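You operate a simulated robot arm through the tools that you are given. There is no shell and no other tool.

You are at the controls of a simulated robot arm. One attempt, no reset.

Task
Hang up the yellow cloth and scrub off the sticky patch under it.
Fine: cloth on the peg on the stock cupboard; blue scrub pad from the middle stock drawer and back where it lay; drawer shut. Where these are worked on the way, their far stop is far enough and under half their travel is too little: middle stock drawer. What is to be rubbed or washed off counts as gone when no trace of it is left.

It is judged by the outcome, as a careful person would: the job done as asked, and still so three seconds after it is handed in. It fails if anything else is knocked over, pushed out of place, dropped, spilled or broken. Flat cloth is picked up by pressing the open fingertips on it (5 to 10 N) and closing them slowly along it; thin cloth reads only 2 to 8 mm in the jaws.

Robot
A 7-joint arm with a two-finger parallel gripper, fixed in place. Base frame: the origin is on the floor under the middle of its stand, x ahead of it, y to its left, z up. Readings come in mm, degrees, newtons and seconds.
With the tool pointing down near the work surface it reaches from about 100 to 720 mm from the base axis. Its first joint turns from -166.0 to 166.0 degrees. Payload 1.57 kg.
The TCP is the grasp point between the finger pads, 30 mm short of the fingertips. In the tool frame z runs along the fingers and y along their closing line. Largest opening 110 mm; finger width 24, thickness 12; the body of the gripper, 48 by 112 mm, starts 78 mm behind the TCP.
Orientation is told as [roll, pitch, yaw] about the base's x, y, z axes, in that order, counted from this pose: with the fingers straight down and closing along the base's y, the tool's x points along the base's -x, its y along +y and its z along -z.

Tools
- The arm moves only by the tool jog_arm. Its argument "moves" is a list of rows, each a list of 3 entries, a list of its own where there are three numbers: the shift along the tool's x, y, z in units of 40 mm (1.0 is 40 mm), then the turn, a rotation vector about the tool's x, y, z in units of 5 degrees (1.0 is 5 degrees), then the finger opening in m, from 0 to 0.11. In form: [[[tx, ty, tz], [wx, wy, wz], jaw], ...]. A call has 1 to 20 rows; each row shifts and turns the commanded pose from where the row before left it, along the tool's axes as they then stand. A call with a number of a shift or a turn outside -1 to 1 is refused whole. A row lasts 0.2 s, in which the tool goes at most 50 mm and 8.6 degrees; a call with a longer step from one row to the next is refused whole, and so is a gripper value outside its range. A pose out of reach is approached as far as the arm can. The call stops where the force on the tool passes 80 N (or 10 N more than at its start, if that is more) or the arm is blocked; 0.2 s more then pass. Each finger travels about 45 mm/s and halts on what it meets, pressing with about 41 N; the grip force reading is that of the motor and also rises with nothing between the fingers. The clock runs only during rows and for 0.2 s after the last one: add rows that do not move to give the fingers time. It gives the time, the measured TCP pose, the force on the tool (base axes), the opening and the grip force at its end, in the units of the frame above (readings bear some noise), with the torque about the TCP (base axes, N m) and any sound that the robot's microphone picked up, and new pictures: "show" is both (left out), scene, wrist or none.
- Cameras (640 x 400 px; columns grow to the right, rows downward): "scene" is fixed at [219.3, 648.9, 1647.4]; the picture's right is [-0.97, -0.24, 0.00], its down [-0.12, 0.47, -0.88] and it looks along [0.21, -0.85, -0.48] (base axes); focal length 356 px, centre (320, 200). "wrist" rides on the gripper at [70, 16, -141] in the tool frame; the picture's right is [-0.23, 0.97, 0.00], its down [-0.86, -0.20, -0.48] and it looks along [-0.47, -0.11, 0.88] (tool axes); focal length 222 px, centre (320, 200). There is no depth. A picture from a camera that has moved, and an enlarged one, comes with that camera's place and axes in the base frame and with its lens.
- raise_lower(by): slides the trunk up (or, below 0, down) by that many mm; the arm rides with it, the base frame stays. It gives what a move gives, with no picture.
- inspect(camera, box): a new picture of the part [left, top, right, bottom] of that camera's present view, enlarged. The clock stands still meanwhile.
- sign_off(): hands the job in; it is judged then, once.

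Places have to be worked out from the pictures, the camera data and where the tool is seen. Open the gripper and draw the arm clear of the work before you hand the job in, unless the task says otherwise.

The tools are called after "Request:" as name(argument=value, ...) on one line, values as JSON. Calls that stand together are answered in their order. jog_arm: Moves the arm, as the interface text tells. Its arguments: {"type":"object","properties":{"moves":{"type":"array","items":{"type":"array"}},"show":{"type":"string","enum":["both","scene","wrist","none"]}},"required":["moves"]} The other tools are called the same way: raise_lower (by) moves the trunk up or down; inspect (camera, box) takes an enlarged picture of a part of a camera's view; sign_off () hands the job in.

At the start:

```text
clock: 0.0
tool_pos: [412.9, -200.4, 1414.6]
tcp_rot: [0.0, 0.1, 0.0]
force: [1.5, -2.3, -2.6]
torque: [0.23, -0.08, 0.12]
finger_gap: 109.8
grasp_force: 0.1
trunk travel left (down, up): [-577.0, 13.0]
```

scene: 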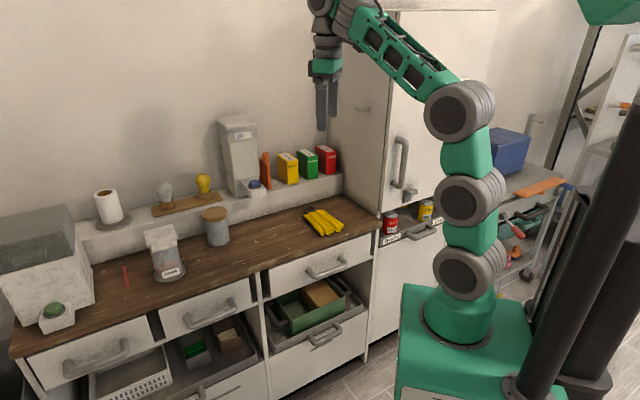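
wrist: 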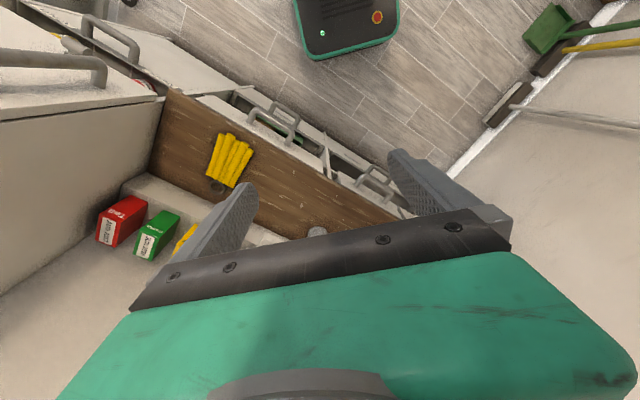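

I see the counter with a yellow cloth near its right end, with drawers below and a cupboard to the right. I'll enlarge parts of the scene to find the peg, the middle drawer and the cloth.

Request:
inspect(camera="scene", box=[260, 160, 460, 285])

Request:
inspect(camera="scene", box=[0, 275, 200, 400])

Request:
inspect(camera="scene", box=[180, 260, 380, 385])

Request:
inspect(camera="scene", box=[300, 60, 460, 160])

Request:
inspect(camera="wrist", box=[100, 80, 420, 280])

```text
3.20 times, centred on (360, 222) of scene
camera zoom: at [219.3, 648.9, 1647.4], right [-0.97, -0.24, 0.0], down [-0.12, 0.47, -0.88], along [0.21, -0.85, -0.48], focal length 1140 px, centre (192, 128)
```

zoom: 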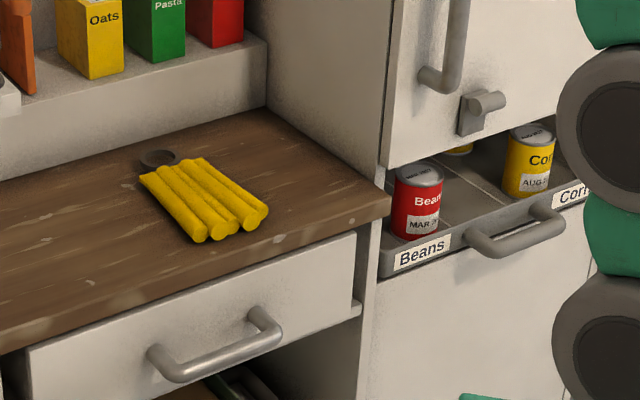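

```text
3.20 times, centred on (100, 338) of scene
camera zoom: at [219.3, 648.9, 1647.4], right [-0.97, -0.24, 0.0], down [-0.12, 0.47, -0.88], along [0.21, -0.85, -0.48], focal length 1140 px, centre (1024, -240)
```

zoom: 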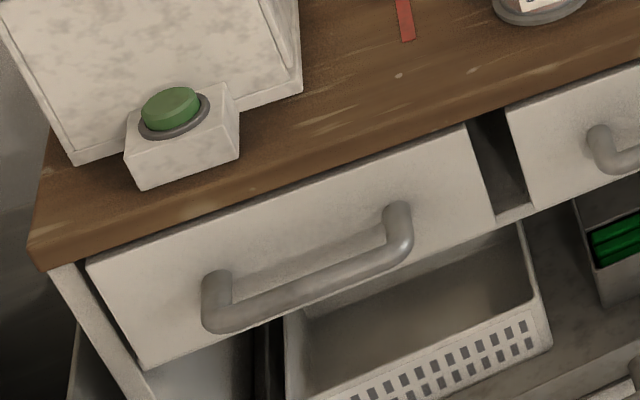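

```text
3.20 times, centred on (280, 322) of scene
camera zoom: at [219.3, 648.9, 1647.4], right [-0.97, -0.24, 0.0], down [-0.12, 0.47, -0.88], along [0.21, -0.85, -0.48], focal length 1140 px, centre (448, -192)
```

zoom: 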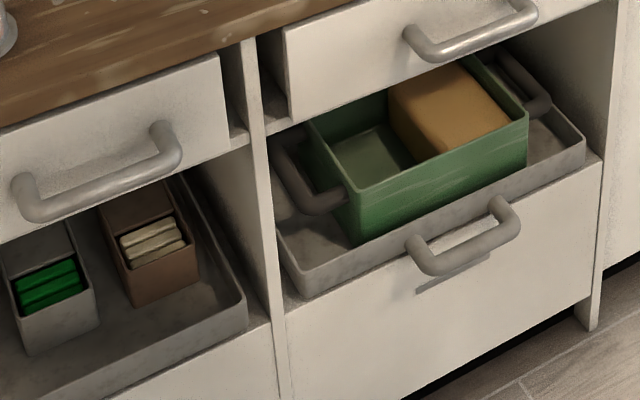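

```text
4.00 times, centred on (380, 110) of scene
camera zoom: at [219.3, 648.9, 1647.4], right [-0.97, -0.24, 0.0], down [-0.12, 0.47, -0.88], along [0.21, -0.85, -0.48], focal length 1425 px, centre (80, 560)
```

zoom: 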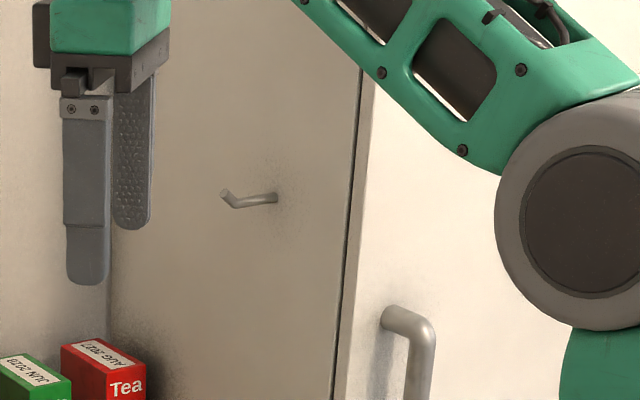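

```text
2.00 times, centred on (260, 180) of wrist
camera zoom: at [342.9, -184.7, 1556.3], right [0.23, 0.97, 0.0], down [0.86, -0.2, 0.48], along [0.47, -0.11, -0.88], focal length 444 px, centre (440, 240)
```

zoom: 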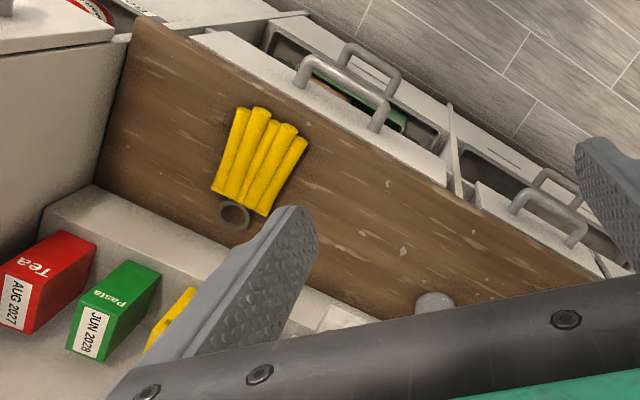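

The peg appears on the +x side panel of the tall cupboard. I still need to know which drawers belong to the "stock" unit, so I'll look at the cupboard front and the rest of the area.

Request:
inspect(camera="scene", box=[360, 130, 520, 230])

Request:
inspect(camera="scene", box=[340, 220, 500, 320])

Request:
inspect(camera="scene", box=[480, 110, 640, 210])

Request:
inspect(camera="scene", box=[480, 180, 640, 280])

Request:
inspect(camera="wrist", box=[0, 0, 240, 150])

Request:
inspect(camera="scene", box=[300, 180, 364, 220])

```text
4.00 times, centred on (440, 180) of scene
camera zoom: at [219.3, 648.9, 1647.4], right [-0.97, -0.24, 0.0], down [-0.12, 0.47, -0.88], along [0.21, -0.85, -0.48], focal length 1425 px, centre (-160, 280)
```

zoom: 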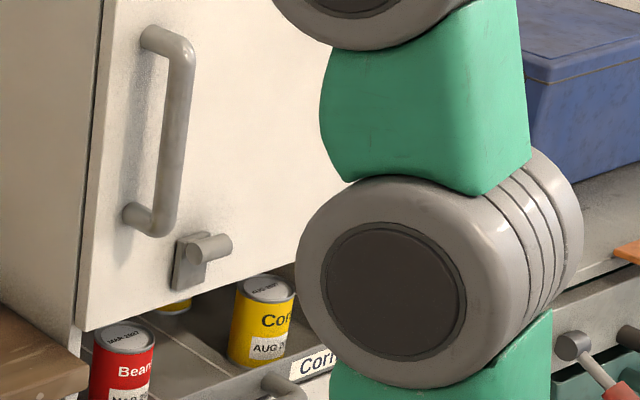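

```text
4.00 times, centred on (420, 270) of scene
camera zoom: at [219.3, 648.9, 1647.4], right [-0.97, -0.24, 0.0], down [-0.12, 0.47, -0.88], along [0.21, -0.85, -0.48], focal length 1425 px, centre (-80, -80)
```

zoom: 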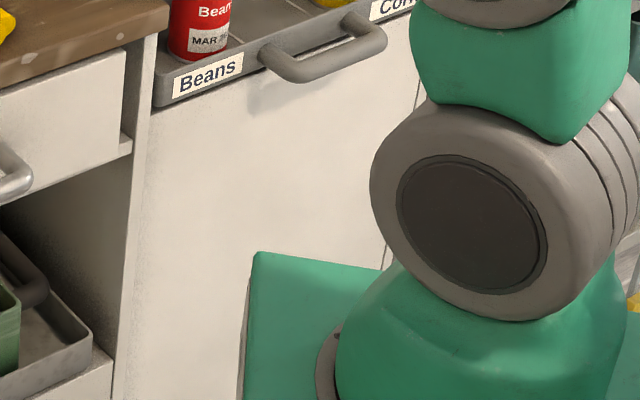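

```text
4.00 times, centred on (560, 160) of scene
camera zoom: at [219.3, 648.9, 1647.4], right [-0.97, -0.24, 0.0], down [-0.12, 0.47, -0.88], along [0.21, -0.85, -0.48], focal length 1425 px, centre (-640, 360)
```

zoom: 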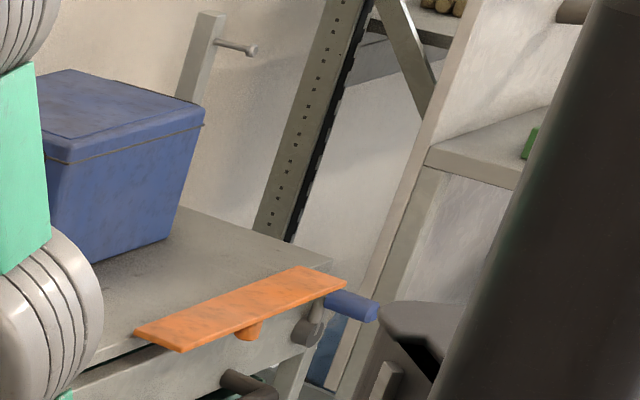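

```text
4.00 times, centred on (560, 230) of scene
camera zoom: at [219.3, 648.9, 1647.4], right [-0.97, -0.24, 0.0], down [-0.12, 0.47, -0.88], along [0.21, -0.85, -0.48], focal length 1425 px, centre (-640, 80)
```

zoom: 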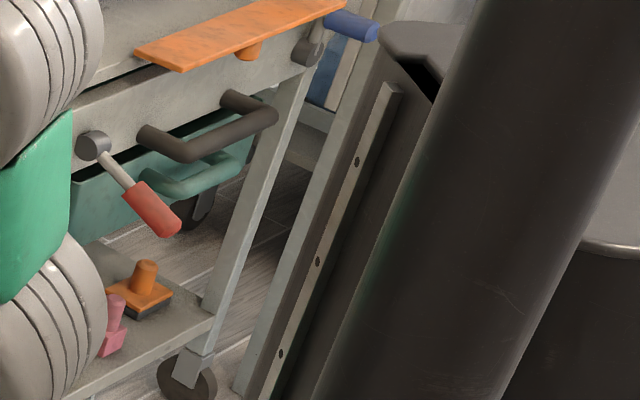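

```text
2.67 times, centred on (120, 75) of wrist
camera zoom: at [342.9, -184.7, 1556.3], right [0.23, 0.97, 0.0], down [0.86, -0.2, 0.48], along [0.47, -0.11, -0.88], focal length 592 px, centre (853, 533)
```

zoom: 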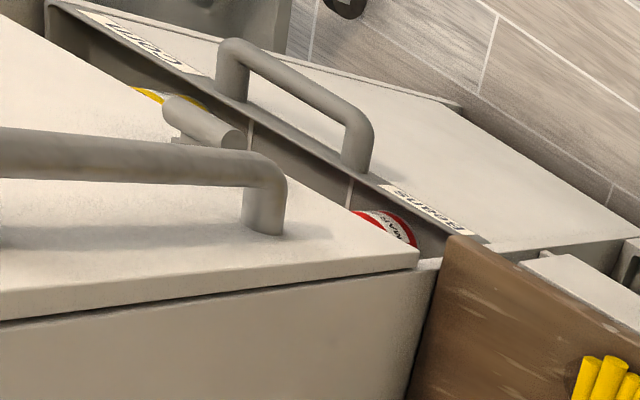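

```text
10.00 times, centred on (332, 200) of scene
camera zoom: at [219.3, 648.9, 1647.4], right [-0.97, -0.24, 0.0], down [-0.12, 0.47, -0.88], along [0.21, -0.85, -0.48], focal length 3563 px, centre (200, 200)
```

zoom: 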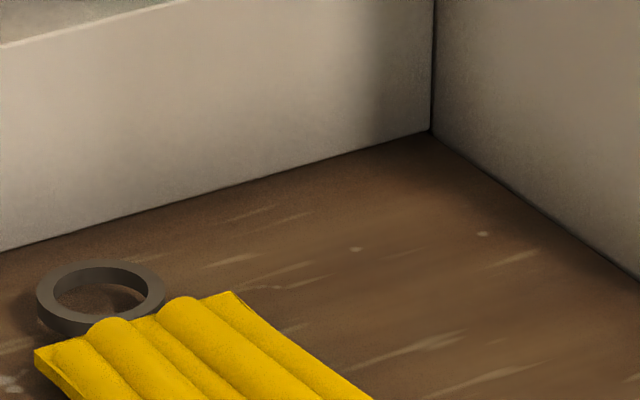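

The furniture is set at about 45° to the base: the counter's front edge runs from roughly [271,-607] to [1137,248] at z≈858. Next I'll zoom in on the lower compartments to see which drawers count as "stock" drawers and where the blue pad could be.

Request:
inspect(camera="scene", box=[140, 300, 268, 400])

Request:
inspect(camera="scene", box=[250, 255, 378, 355])

Request:
inspect(camera="scene", box=[0, 300, 170, 400])

Request:
inspect(camera="scene", box=[370, 180, 470, 260])

Request:
inspect(camera="wrist", box=[200, 60, 424, 220])

Request:
inspect(camera="scene", box=[80, 100, 370, 290])

```text
4.00 times, centred on (204, 350) of scene
camera zoom: at [219.3, 648.9, 1647.4], right [-0.97, -0.24, 0.0], down [-0.12, 0.47, -0.88], along [0.21, -0.85, -0.48], focal length 1425 px, centre (784, -400)
```

zoom: 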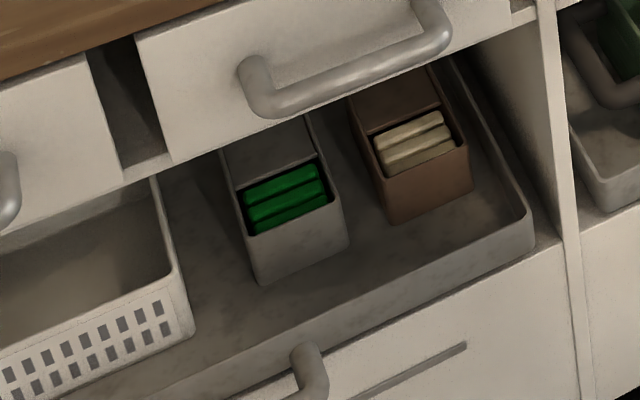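

```text
4.00 times, centred on (314, 305) of scene
camera zoom: at [219.3, 648.9, 1647.4], right [-0.97, -0.24, 0.0], down [-0.12, 0.47, -0.88], along [0.21, -0.85, -0.48], focal length 1425 px, centre (344, -220)
```

zoom: 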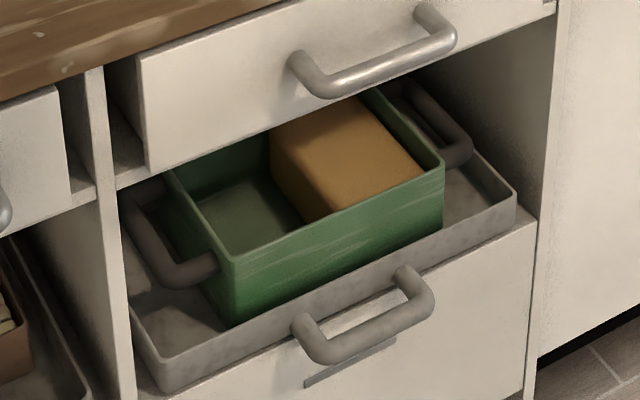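

```text
3.76 times, centred on (85, 350) of scene
camera zoom: at [219.3, 648.9, 1647.4], right [-0.97, -0.24, 0.0], down [-0.12, 0.47, -0.88], along [0.21, -0.85, -0.48], focal length 1341 px, centre (1205, -365)
```

zoom: 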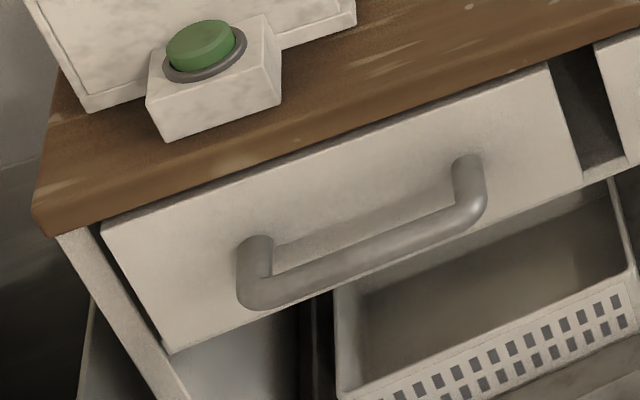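

```text
5.00 times, centred on (420, 220) of scene
camera zoom: at [219.3, 648.9, 1647.4], right [-0.97, -0.24, 0.0], down [-0.12, 0.47, -0.88], along [0.21, -0.85, -0.48], focal length 1782 px, centre (-180, 100)
```

zoom: 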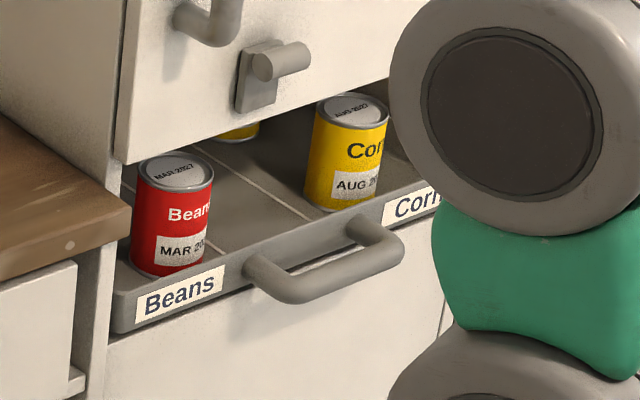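

```text
2.50 times, centred on (312, 140) of wrist
camera zoom: at [342.9, -184.7, 1556.3], right [0.23, 0.97, 0.0], down [0.86, -0.2, 0.48], along [0.47, -0.11, -0.88], focal length 555 px, centre (340, 350)
```

zoom: 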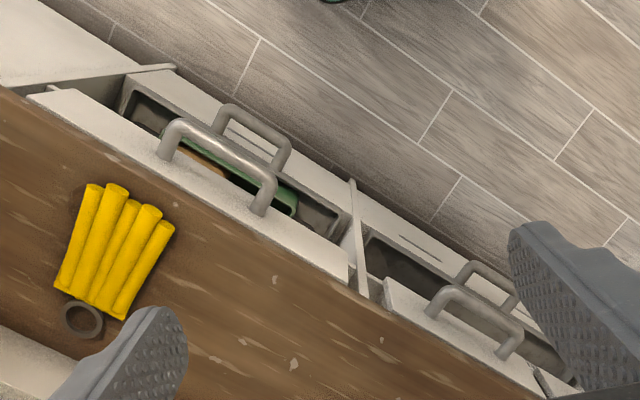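

```text
2.11 times, centred on (225, 195) of scene
camera zoom: at [219.3, 648.9, 1647.4], right [-0.97, -0.24, 0.0], down [-0.12, 0.47, -0.88], along [0.21, -0.85, -0.48], focal length 750 px, centre (520, 210)
```

zoom: 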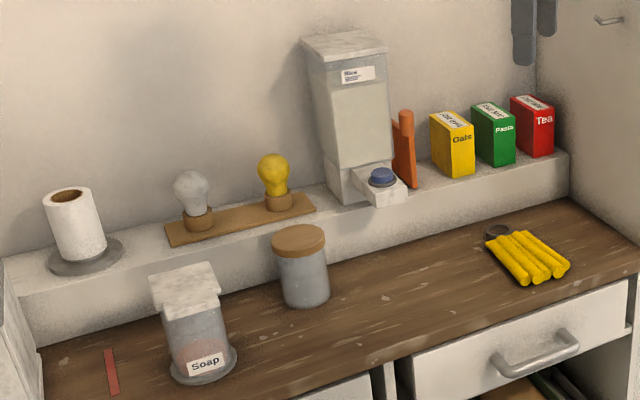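

The counter looks like it has three top drawers side by side (left, middle, right), so the middle one is my candidate for the pad. I'll turn the tool to face the counter squarely (yaw about -45°) and take a wrist view.

Request:
jog_arm(moves=[[[0, 0, 0], [0, 0, 1], 0.11], [[0, 0, 0], [0, 0, 1], 0.11], [[0, 0, 0], [0, 0, 1], 0.11], [[0, 0, 0], [0, 0, 1], 0.11], [[0, 0, 0], [0, 0, 1], 0.11], [[0, 0, 0], [0, 0, 1], 0.11], [[0, 0, 0], [0, 0, 1], 0.11], [[0, 0, 0], [0, 0, 1], 0.11], [[0, 0, 0], [0, 0, 1], 0.11]])

```text
clock: 0.4
tool_pos: [416.6, -202.2, 1414.3]
tcp_rot: [-0.4, -0.5, -3.0]
force: [8.5, -0.5, -11.3]
torque: [-0.24, 0.41, -0.25]
finger_gap: 110.1
grasp_force: 0.1
trunk travel left (down, up): [-577.0, 13.0]
stopped in row 1: the force on the tool passed its limit at 99 N (the readings are from after the stop); the commanded pose is now the measured one
camera wrist: at [345.2, -181.6, 1555.2], right [0.28, 0.96, 0.0], down [0.84, -0.24, 0.49], along [0.47, -0.14, -0.87], focal length 222 px, centre (320, 200)
```

scene: 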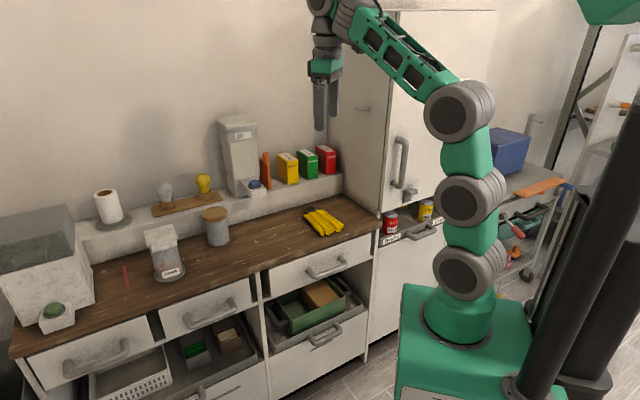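
wrist: 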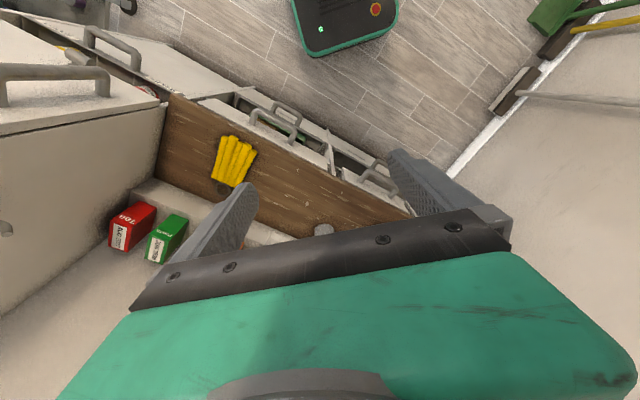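

The stop came in free air, so it was probably inertia from an abrupt start. I'll repeat the turn with a gentle ramp.

Request:
jog_arm(moves=[[[0, 0, 0], [0, 0, 0.15], 0.11], [[0, 0, 0], [0, 0, 0.3], 0.11], [[0, 0, 0], [0, 0, 0.4], 0.11], [[0, 0, 0], [0, 0, 0.5], 0.11], [[0, 0, 0], [0, 0, 0.5], 0.11], [[0, 0, 0], [0, 0, 0.5], 0.11], [[0, 0, 0], [0, 0, 0.5], 0.11], [[0, 0, 0], [0, 0, 0.4], 0.11], [[0, 0, 0], [0, 0, 0.3], 0.11], [[0, 0, 0], [0, 0, 0.15], 0.11]], show="wrist")

```text
clock: 1.2
tool_pos: [418.4, -202.9, 1414.8]
tcp_rot: [-0.5, -0.7, -6.2]
force: [11.8, -0.9, -14.9]
torque: [-0.56, 0.6, -0.5]
finger_gap: 110.1
grasp_force: 0.0
trunk travel left (down, up): [-577.0, 13.0]
stopped in row 3: the force on the tool passed its limit at 83 N (the readings are from after the stop); the commanded pose is now the measured one
camera wrist: at [347.5, -178.0, 1554.6], right [0.33, 0.94, 0.0], down [0.82, -0.29, 0.49], along [0.46, -0.17, -0.87], focal length 222 px, centre (320, 200)
```

wrist: 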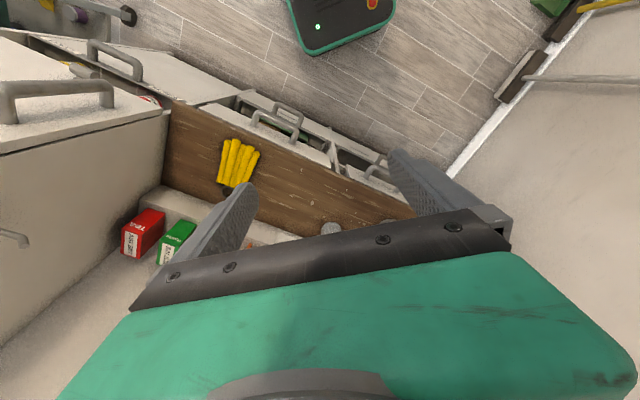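

The force rises while turning, so I'll check the resting reading with a null move before going on.

Request:
jog_arm(moves=[[[0, 0, 0], [0, 0, 0], 0.11], [[0, 0, 0], [0, 0, 0], 0.11], [[0, 0, 0], [0, 0, 0], 0.11]], show="none")

Request:
inspect(camera="scene", box=[280, 0, 440, 100])

```text
clock: 2.0
tool_pos: [417.1, -202.7, 1414.4]
tcp_rot: [-0.5, -0.8, -6.1]
force: [14.1, -6.6, -24.1]
torque: [0.08, 0.09, 0.02]
finger_gap: 110.0
grasp_force: 0.0
trunk travel left (down, up): [-577.0, 13.0]
```

```text
4.00 times, centred on (360, 50) of scene
camera zoom: at [219.3, 648.9, 1647.4], right [-0.97, -0.24, 0.0], down [-0.12, 0.47, -0.88], along [0.21, -0.85, -0.48], focal length 1425 px, centre (160, 800)
```

zoom: 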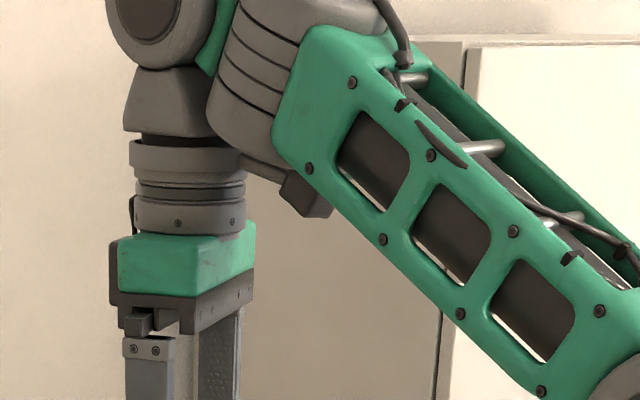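

There is a steady force of about 28 N, pushing down on the tool, so the wrist or camera may be rubbing the steeply folded forearm. I'll lower the tool gently to open up the wrist angle.

Request:
jog_arm(moves=[[[0, 0, 0.1], [0, 0, 0], 0.11], [[0, 0, 0.2], [0, 0, 0], 0.11], [[0, 0, 0.3], [0, 0, 0], 0.11], [[0, 0, 0.4], [0, 0, 0], 0.11], [[0, 0, 0.4], [0, 0, 0], 0.11], [[0, 0, 0.4], [0, 0, 0], 0.11], [[0, 0, 0.3], [0, 0, 0], 0.11], [[0, 0, 0.2], [0, 0, 0], 0.11], [[0, 0, 0.1], [0, 0, 0], 0.11]], show="none")

```text
clock: 4.0
tool_pos: [418.2, -202.5, 1317.6]
tcp_rot: [-0.5, -0.7, -6.2]
force: [0.4, 0.3, -0.6]
torque: [0.01, 0.02, 0.02]
finger_gap: 110.0
grasp_force: 0.1
trunk travel left (down, up): [-577.0, 13.0]
```

The force went to zero after lowering. I'll go lower with a steady ramp and turn the yaw at the same time.

Request:
jog_arm(moves=[[[0, 0, 0.2], [0, 0, 0.1], 0.11], [[0, 0, 0.4], [0, 0, 0.2], 0.11], [[0, 0, 0.5], [0, 0, 0.4], 0.11], [[0, 0, 0.5], [0, 0, 0.6], 0.11], [[0, 0, 0.5], [0, 0, 0.7], 0.11], [[0, 0, 0.4], [0, 0, 0.7], 0.11], [[0, 0, 0.2], [0, 0, 0.7], 0.11], [[0, 0, 0], [0, 0, 0.7], 0.11], [[0, 0, 0], [0, 0, 0.7], 0.11], [[0, 0, 0], [0, 0, 0.7], 0.11], [[0, 0, 0], [0, 0, 0.7], 0.11], [[0, 0, 0], [0, 0, 0.6], 0.11], [[0, 0, 0], [0, 0, 0.4], 0.11], [[0, 0, 0], [0, 0, 0.2], 0.11]])

```text
clock: 7.0
tool_pos: [419.7, -203.9, 1210.5]
tcp_rot: [0.1, -0.8, -43.2]
force: [0.7, -0.1, 0.8]
torque: [-0.01, 0.01, -0.02]
finger_gap: 110.1
grasp_force: 0.1
trunk travel left (down, up): [-577.0, 13.0]
camera wrist: at [377.7, -143.5, 1351.7], right [0.83, 0.55, 0.01], down [0.48, -0.73, 0.49], along [0.28, -0.41, -0.87], focal length 222 px, centre (320, 200)
```

scene: 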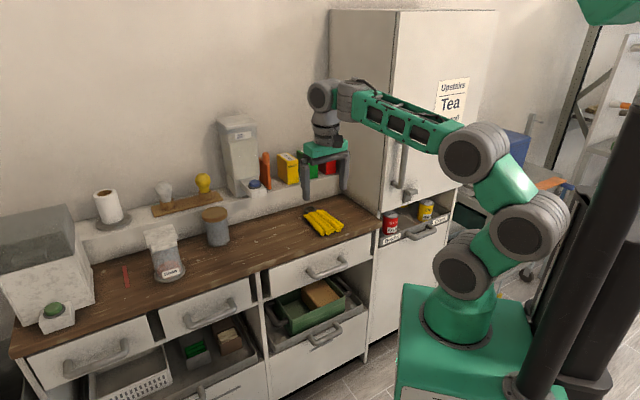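
wrist: 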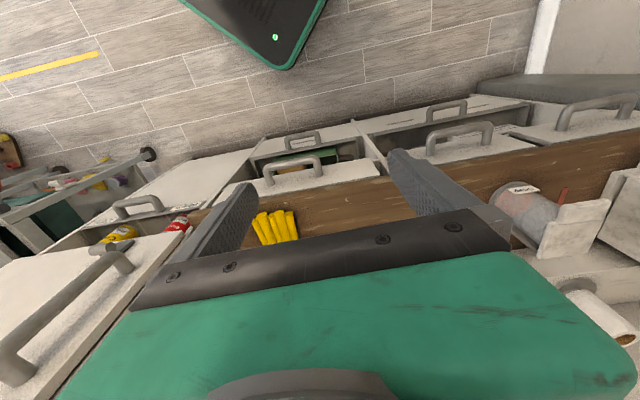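

Force is zero now and the yaw is near -43°. There's a note on the cupboard door, so I'll read it and look at the Beans/Corn tray and the middle drawer.

Request:
inspect(camera="scene", box=[420, 70, 484, 125])

Request:
inspect(camera="wrist", box=[0, 80, 320, 280])

Request:
inspect(camera="wrist", box=[240, 80, 640, 280])

Request:
inspect(camera="scene", box=[430, 120, 640, 260])

Request:
inspect(camera="scene", box=[360, 140, 480, 260])

```text
7.27 times, centred on (452, 98) of scene
camera zoom: at [219.3, 648.9, 1647.4], right [-0.97, -0.24, 0.0], down [-0.12, 0.47, -0.88], along [0.21, -0.85, -0.48], focal length 2591 px, centre (-640, 946)
```

zoom: 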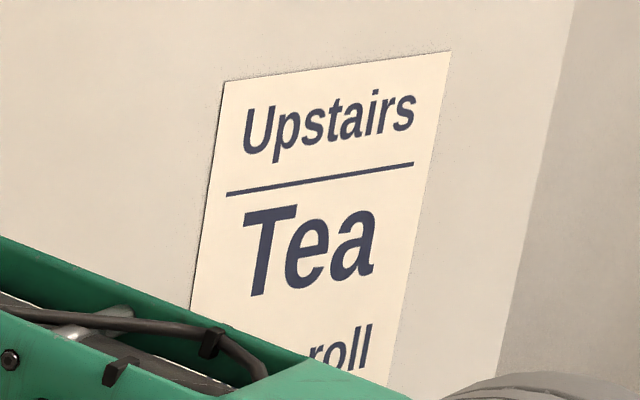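

```text
2.00 times, centred on (160, 180) of wrist
camera zoom: at [377.7, -143.5, 1351.7], right [0.83, 0.55, 0.01], down [0.48, -0.73, 0.49], along [0.28, -0.41, -0.87], focal length 444 px, centre (640, 240)
```

zoom: 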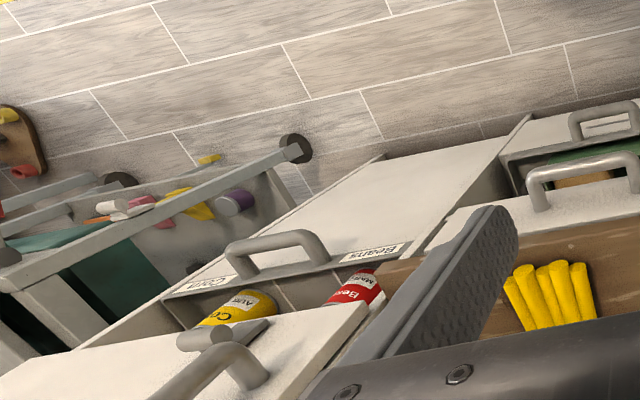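

```text
1.60 times, centred on (440, 180) of wrist
camera zoom: at [377.7, -143.5, 1351.7], right [0.83, 0.55, 0.01], down [0.48, -0.73, 0.49], along [0.28, -0.41, -0.87], focal length 355 px, centre (128, 232)
```

zoom: 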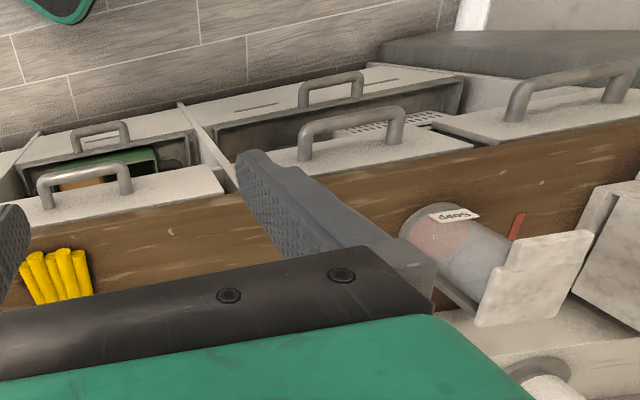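

```text
2.86 times, centred on (535, 190) of scene
camera zoom: at [219.3, 648.9, 1647.4], right [-0.97, -0.24, 0.0], down [-0.12, 0.47, -0.88], along [0.21, -0.85, -0.48], focal length 1018 px, centre (-294, 229)
```

zoom: 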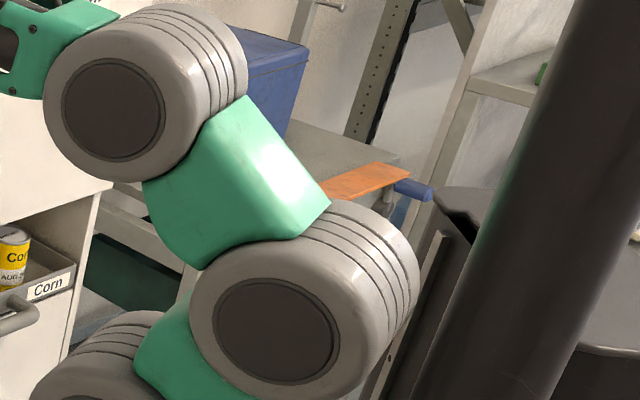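

```text
3.33 times, centred on (420, 200) of scene
camera zoom: at [219.3, 648.9, 1647.4], right [-0.97, -0.24, 0.0], down [-0.12, 0.47, -0.88], along [0.21, -0.85, -0.48], focal length 1188 px, centre (-13, 200)
```

zoom: 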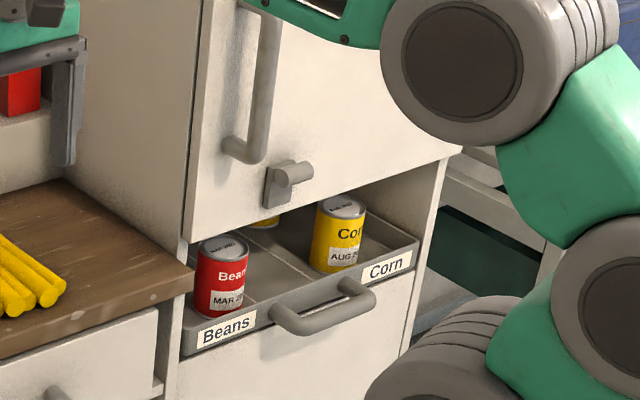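

The note isn't relevant to the job. I'll move the tool over the cloth area, to about [480,-480,1120], to look at the cloth, the ring beside it and the peg.

Request:
jog_arm(moves=[[[-0.132, -0.091, 0.051], [0, 0, 0], 0.11], [[-0.265, -0.182, 0.102], [0, 0, 0], 0.11], [[-0.397, -0.273, 0.154], [0, 0, 0], 0.11], [[-0.529, -0.364, 0.205], [0, 0, 0], 0.11], [[-0.529, -0.364, 0.205], [0, 0, 0], 0.11], [[-0.529, -0.364, 0.205], [0, 0, 0], 0.11], [[-0.529, -0.364, 0.205], [0, 0, 0], 0.11], [[-0.529, -0.364, 0.205], [0, 0, 0], 0.11], [[-0.529, -0.364, 0.205], [0, 0, 0], 0.11], [[-0.529, -0.364, 0.205], [0, 0, 0], 0.11], [[-0.529, -0.364, 0.205], [0, 0, 0], 0.11], [[-0.397, -0.273, 0.154], [0, 0, 0], 0.11], [[-0.265, -0.182, 0.102], [0, 0, 0], 0.11], [[-0.132, -0.091, 0.051], [0, 0, 0], 0.11], [[0, 0, 0], [0, 0, 0], 0.11]])

```text
clock: 10.2
tool_pos: [479.9, -481.6, 1123.6]
tcp_rot: [0.1, -0.8, -43.3]
force: [-0.4, -0.6, 0.0]
torque: [0.02, -0.02, -0.02]
finger_gap: 110.0
grasp_force: 0.0
trunk travel left (down, up): [-577.0, 13.0]
camera wrist: at [438.3, -421.4, 1263.5], right [0.83, 0.55, 0.0], down [0.48, -0.73, 0.49], along [0.28, -0.41, -0.87], focal length 222 px, centre (320, 200)
```

scene: 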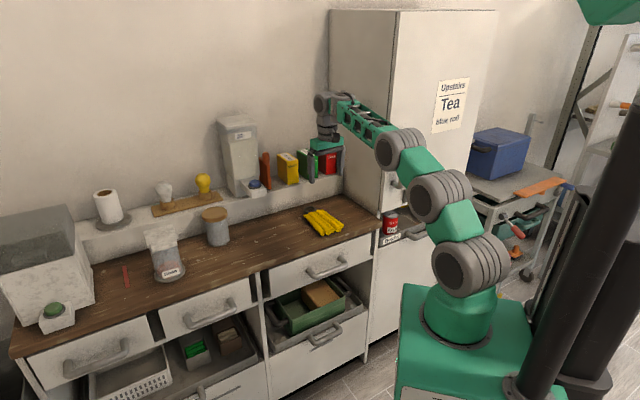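
wrist: 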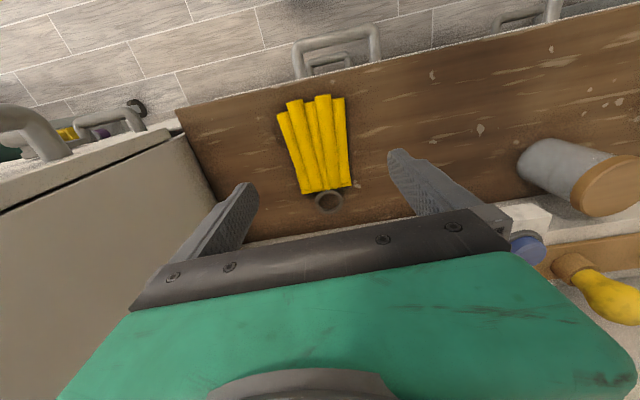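

The cloth and its ring are now clearly visible. I'll enlarge them for exact pixel positions.

Request:
inspect(camera="wrist", box=[250, 70, 410, 230])

Request:
inspect(camera="scene", box=[290, 190, 370, 250])

Request:
inspect(camera="wrist", box=[100, 20, 420, 220])

```text
2.50 times, centred on (330, 150) of wrist
camera zoom: at [438.3, -421.4, 1263.5], right [0.83, 0.55, 0.0], down [0.48, -0.73, 0.49], along [0.28, -0.41, -0.87], focal length 555 px, centre (295, 325)
```

zoom: 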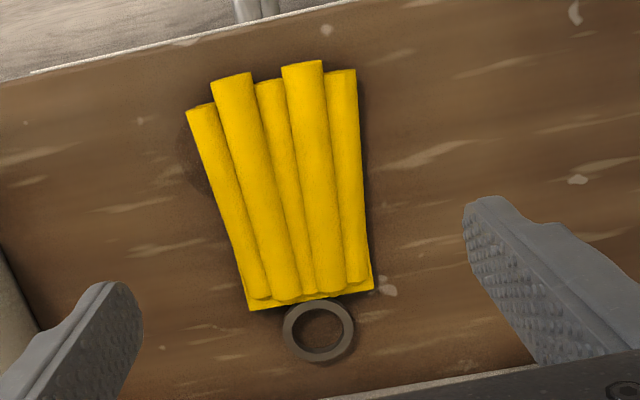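

```text
6.67 times, centred on (330, 220) of scene
camera zoom: at [219.3, 648.9, 1647.4], right [-0.97, -0.24, 0.0], down [-0.12, 0.47, -0.88], along [0.21, -0.85, -0.48], focal length 2375 px, centre (253, 67)
```

zoom: 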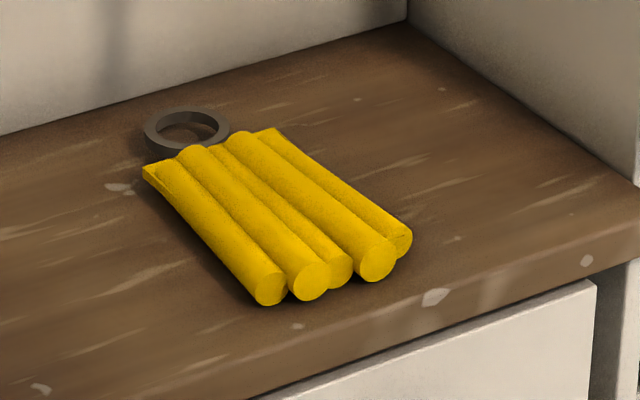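

```text
2.00 times, centred on (260, 120) of wrist
camera zoom: at [438.3, -421.4, 1263.5], right [0.83, 0.55, 0.0], down [0.48, -0.73, 0.49], along [0.28, -0.41, -0.87], focal length 444 px, centre (440, 360)
```

zoom: 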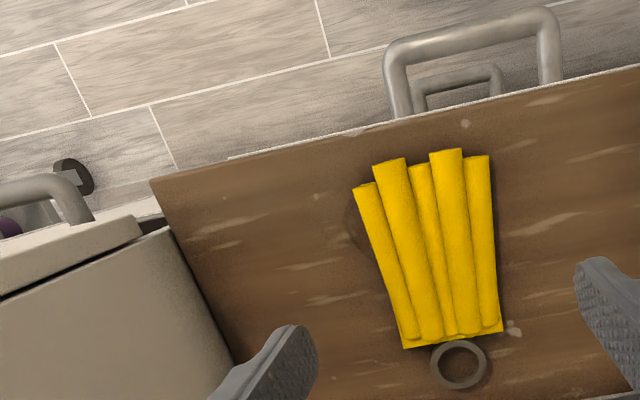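

From both cameras I get the counter top at z≈888 with its edge direction near 45.4°. The cloth lies from about 24 to 184 mm in from the front edge, is about 96 mm wide and is centred near [507,-524], with the ring behind it. I'll go above it, square the yaw and tilt the fingers outward about 15° for reach.

Request:
jog_arm(moves=[[[-0.042, -0.011, 0.111], [0, 0, 0], 0.11], [[-0.085, -0.021, 0.222], [0, 0, 0], 0.11], [[-0.127, -0.032, 0.333], [0, 0, 0], 0.11], [[-0.17, -0.043, 0.444], [0, 0, 0], 0.11], [[-0.17, -0.043, 0.444], [0, 0, 0], 0.11], [[-0.17, -0.043, 0.444], [0, 0, 0], 0.11], [[-0.17, -0.043, 0.444], [0, 0, 0], 0.11], [[-0.127, -0.032, 0.333], [0, 0, 0], 0.11], [[-0.085, -0.021, 0.222], [0, 0, 0], 0.11], [[-0.042, -0.011, 0.111], [0, 0, 0], 0.11], [[0, 0, 0], [0, -0.142, 0.013], 0.11], [[0, 0, 0], [0, -0.284, 0.026], 0.11], [[0, 0, 0], [0, -0.426, 0.039], 0.11], [[0, 0, 0], [0, -0.568, 0.052], 0.11], [[0, 0, 0], [0, -0.568, 0.052], 0.11], [[0, 0, 0], [0, -0.426, 0.039], 0.11], [[0, 0, 0], [0, -0.284, 0.026], 0.11], [[0, 0, 0], [0, -0.142, 0.013], 0.11], [[0, 0, 0], [0, 0, 0], 0.11]])

```text
clock: 14.2
tool_pos: [507.2, -522.6, 999.3]
tcp_rot: [0.3, -15.1, -44.6]
force: [-0.5, 0.4, 0.1]
torque: [0.01, -0.01, -0.01]
finger_gap: 109.8
grasp_force: 0.2
out of reach, approached as far as the arm can: row 10
trunk travel left (down, up): [-577.0, 13.0]
camera wrist: at [442.5, -439.0, 1117.8], right [0.84, 0.54, 0.06], down [0.36, -0.64, 0.68], along [0.41, -0.55, -0.73], focal length 222 px, centre (320, 200)
```

scene: 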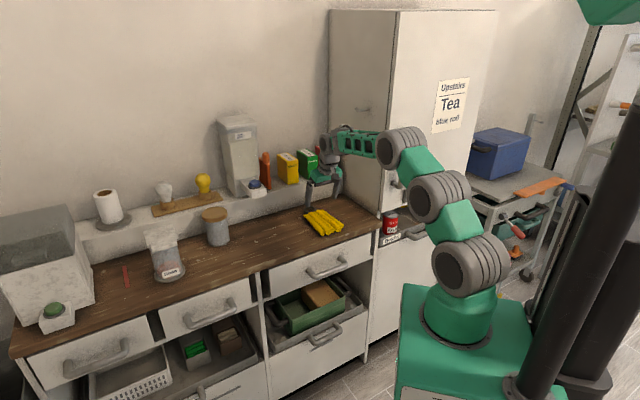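
wrist: 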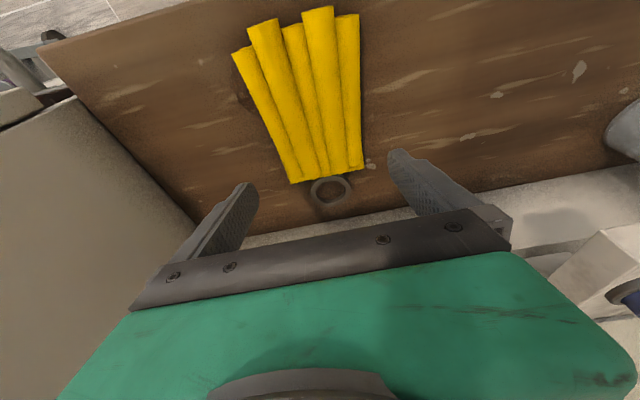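

I'm hovering above the cloth with a 15° tilt. I'll zoom in to refine the cloth, ring and counter-height estimates from this second viewpoint.

Request:
inspect(camera="wrist", box=[200, 0, 440, 150])

Request:
inspect(camera="wrist", box=[250, 120, 410, 220])

Request:
inspect(camera="scene", box=[280, 150, 376, 210])

Request:
inspect(camera="scene", box=[320, 70, 416, 130])

```text
2.67 times, centred on (320, 75) of wrist
camera zoom: at [442.5, -439.0, 1117.8], right [0.84, 0.54, 0.06], down [0.36, -0.64, 0.68], along [0.41, -0.55, -0.73], focal length 592 px, centre (320, 533)
```

zoom: 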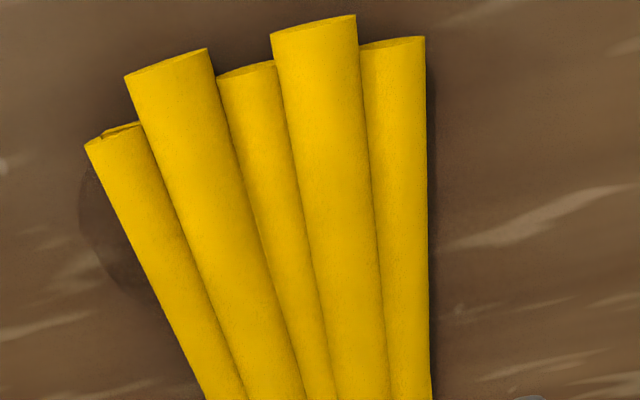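

```text
4.00 times, centred on (330, 170) of wrist
camera zoom: at [442.5, -439.0, 1117.8], right [0.84, 0.54, 0.06], down [0.36, -0.64, 0.68], along [0.41, -0.55, -0.73], focal length 888 px, centre (280, 320)
```

zoom: 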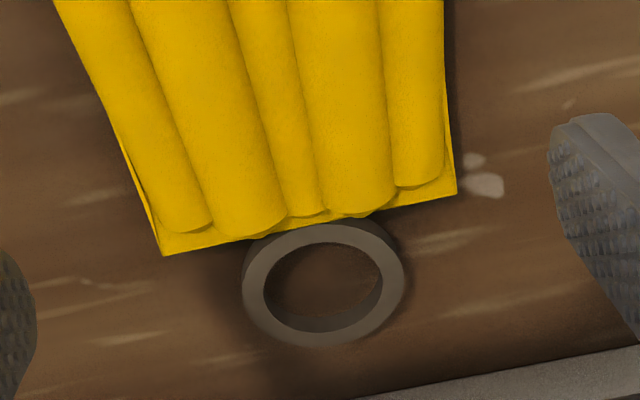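

```text
6.67 times, centred on (328, 180) of scene
camera zoom: at [219.3, 648.9, 1647.4], right [-0.97, -0.24, 0.0], down [-0.12, 0.47, -0.88], along [0.21, -0.85, -0.48], focal length 2375 px, centre (267, 333)
```

zoom: 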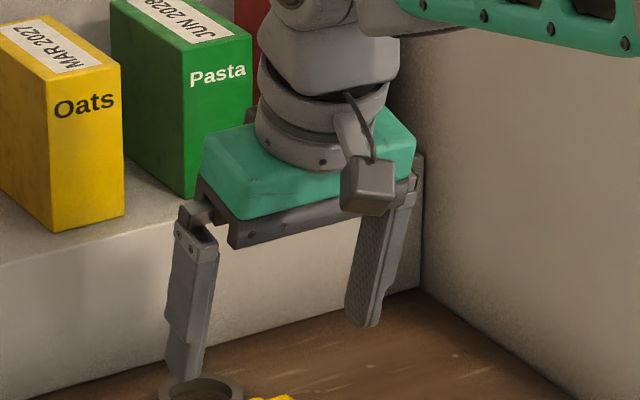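

```text
6.67 times, centred on (368, 100) of scene
camera zoom: at [219.3, 648.9, 1647.4], right [-0.97, -0.24, 0.0], down [-0.12, 0.47, -0.88], along [0.21, -0.85, -0.48], focal length 2375 px, centre (0, 867)
```

zoom: 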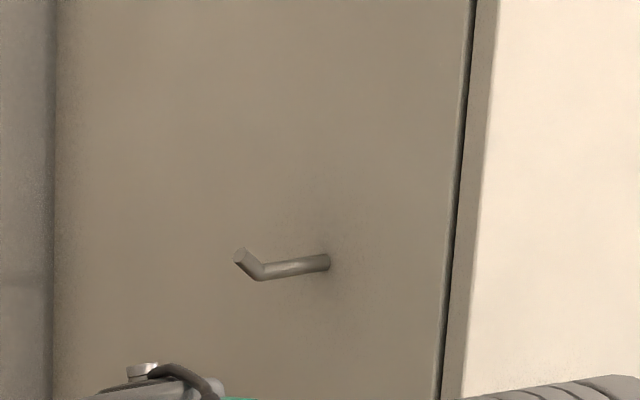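

Both wrist views agree: the ring top is at about [571,-587,896] and the cloth's centre line is at s≈209, so the tool is well centred with about 6 mm spare each side. I'll lower the trunk by 45 mm and check the alignment.

Request:
raise_lower(by=-45)

Request:
inspect(camera="wrist", box=[200, 20, 440, 220])

Request:
inspect(camera="scene", box=[280, 170, 376, 230])

```text
clock: 15.1
tool_pos: [506.3, -522.2, 953.7]
tcp_rot: [0.4, -15.0, -44.6]
force: [-0.4, -0.7, -0.3]
torque: [-0.02, -0.01, 0.01]
finger_gap: 109.9
grasp_force: 0.0
trunk travel left (down, up): [-532.0, 58.0]
```

```text
2.00 times, centred on (320, 120) of wrist
camera zoom: at [442.5, -438.9, 1073.1], right [0.84, 0.54, 0.06], down [0.36, -0.64, 0.68], along [0.41, -0.55, -0.73], focal length 444 px, centre (320, 360)
```

zoom: 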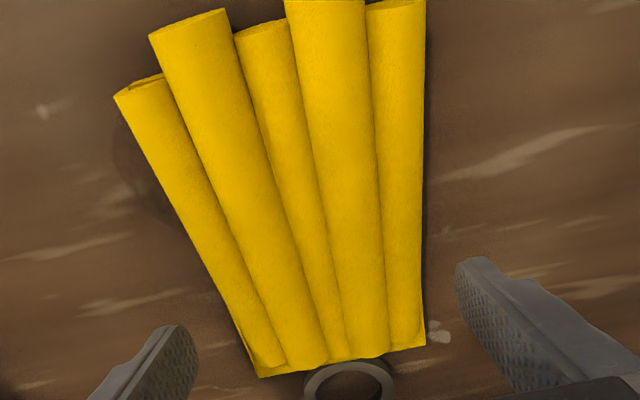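

```text
6.67 times, centred on (328, 200) of scene
camera zoom: at [219.3, 648.9, 1647.4], right [-0.97, -0.24, 0.0], down [-0.12, 0.47, -0.88], along [0.21, -0.85, -0.48], focal length 2375 px, centre (267, 200)
```

zoom: 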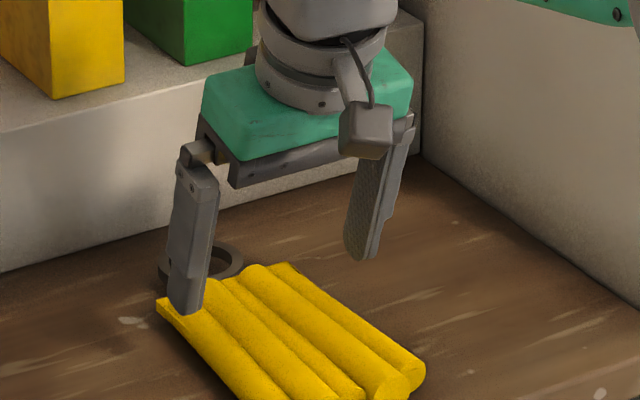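

Alignment looks good from both views. I'll lower another 25 mm so the fingertips straddle the tubes, then check forces.

Request:
raise_lower(by=-25)

Request:
inspect(camera="wrist", box=[200, 20, 440, 220])

Request:
inspect(camera="scene", box=[280, 170, 376, 230])

```text
clock: 15.8
tool_pos: [507.4, -523.4, 936.0]
tcp_rot: [0.3, -15.7, -44.4]
force: [-0.6, 3.1, 31.1]
torque: [1.37, -1.09, 0.18]
finger_gap: 110.0
grasp_force: 0.1
trunk travel left (down, up): [-507.0, 83.0]
```

```text
2.00 times, centred on (320, 120) of wrist
camera zoom: at [442.0, -438.3, 1054.4], right [0.84, 0.54, 0.07], down [0.35, -0.63, 0.69], along [0.42, -0.56, -0.72], focal length 444 px, centre (320, 360)
```

zoom: 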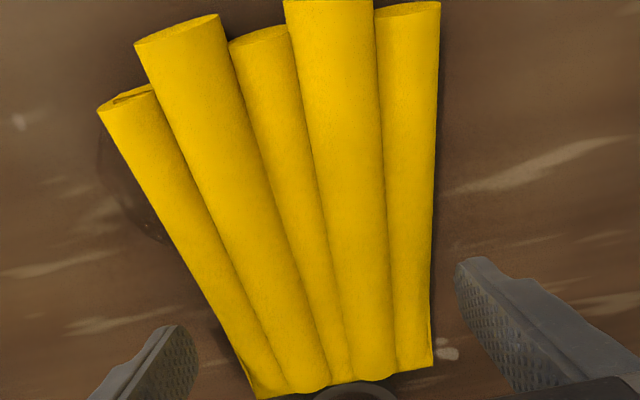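

```text
6.67 times, centred on (328, 200) of scene
camera zoom: at [219.3, 648.9, 1647.4], right [-0.97, -0.24, 0.0], down [-0.12, 0.47, -0.88], along [0.21, -0.85, -0.48], focal length 2375 px, centre (267, 200)
```

zoom: 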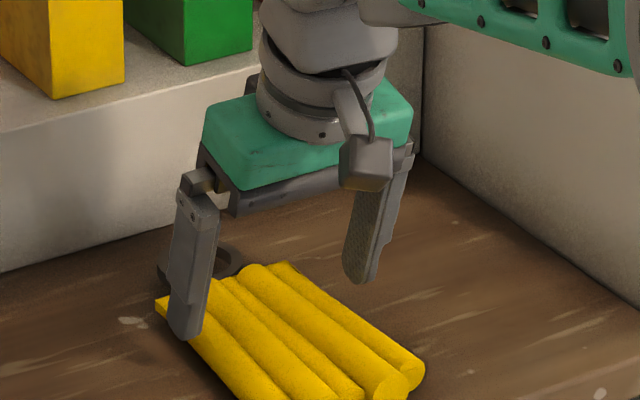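

The force reads +31 N and the torque places the contact about 56 mm toward +d, so the left (+d) fingertip has landed on the cloth's outer tube. I'll look closer before correcting.

Request:
inspect(camera="scene", box=[296, 195, 344, 225])

Request:
inspect(camera="wrist", box=[360, 120, 480, 220])

Request:
inspect(camera="wrist", box=[200, 130, 320, 230])

```text
13.33 times, centred on (320, 210) of scene
camera zoom: at [219.3, 648.9, 1647.4], right [-0.97, -0.24, 0.0], down [-0.12, 0.47, -0.88], along [0.21, -0.85, -0.48], focal length 4751 px, centre (320, 67)
```

zoom: 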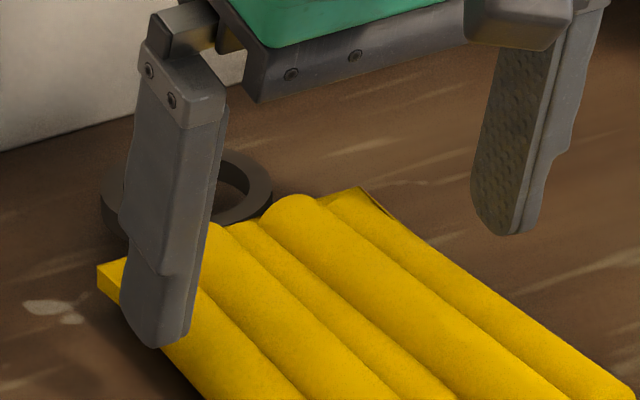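

```text
4.00 times, centred on (420, 170) of wrist
camera zoom: at [442.0, -438.3, 1054.4], right [0.84, 0.54, 0.07], down [0.35, -0.63, 0.69], along [0.42, -0.56, -0.72], focal length 888 px, centre (-80, 320)
```

zoom: 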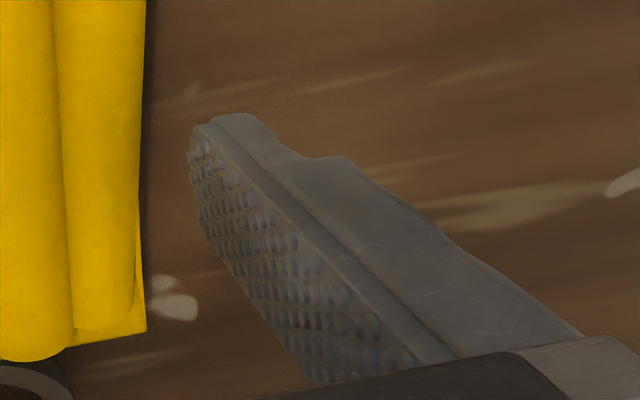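

```text
4.00 times, centred on (260, 180) of wrist
camera zoom: at [442.0, -438.3, 1054.4], right [0.84, 0.54, 0.07], down [0.35, -0.63, 0.69], along [0.42, -0.56, -0.72], focal length 888 px, centre (560, 280)
```

zoom: 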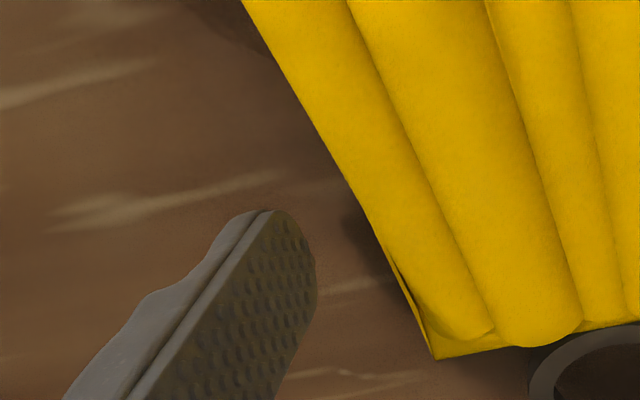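

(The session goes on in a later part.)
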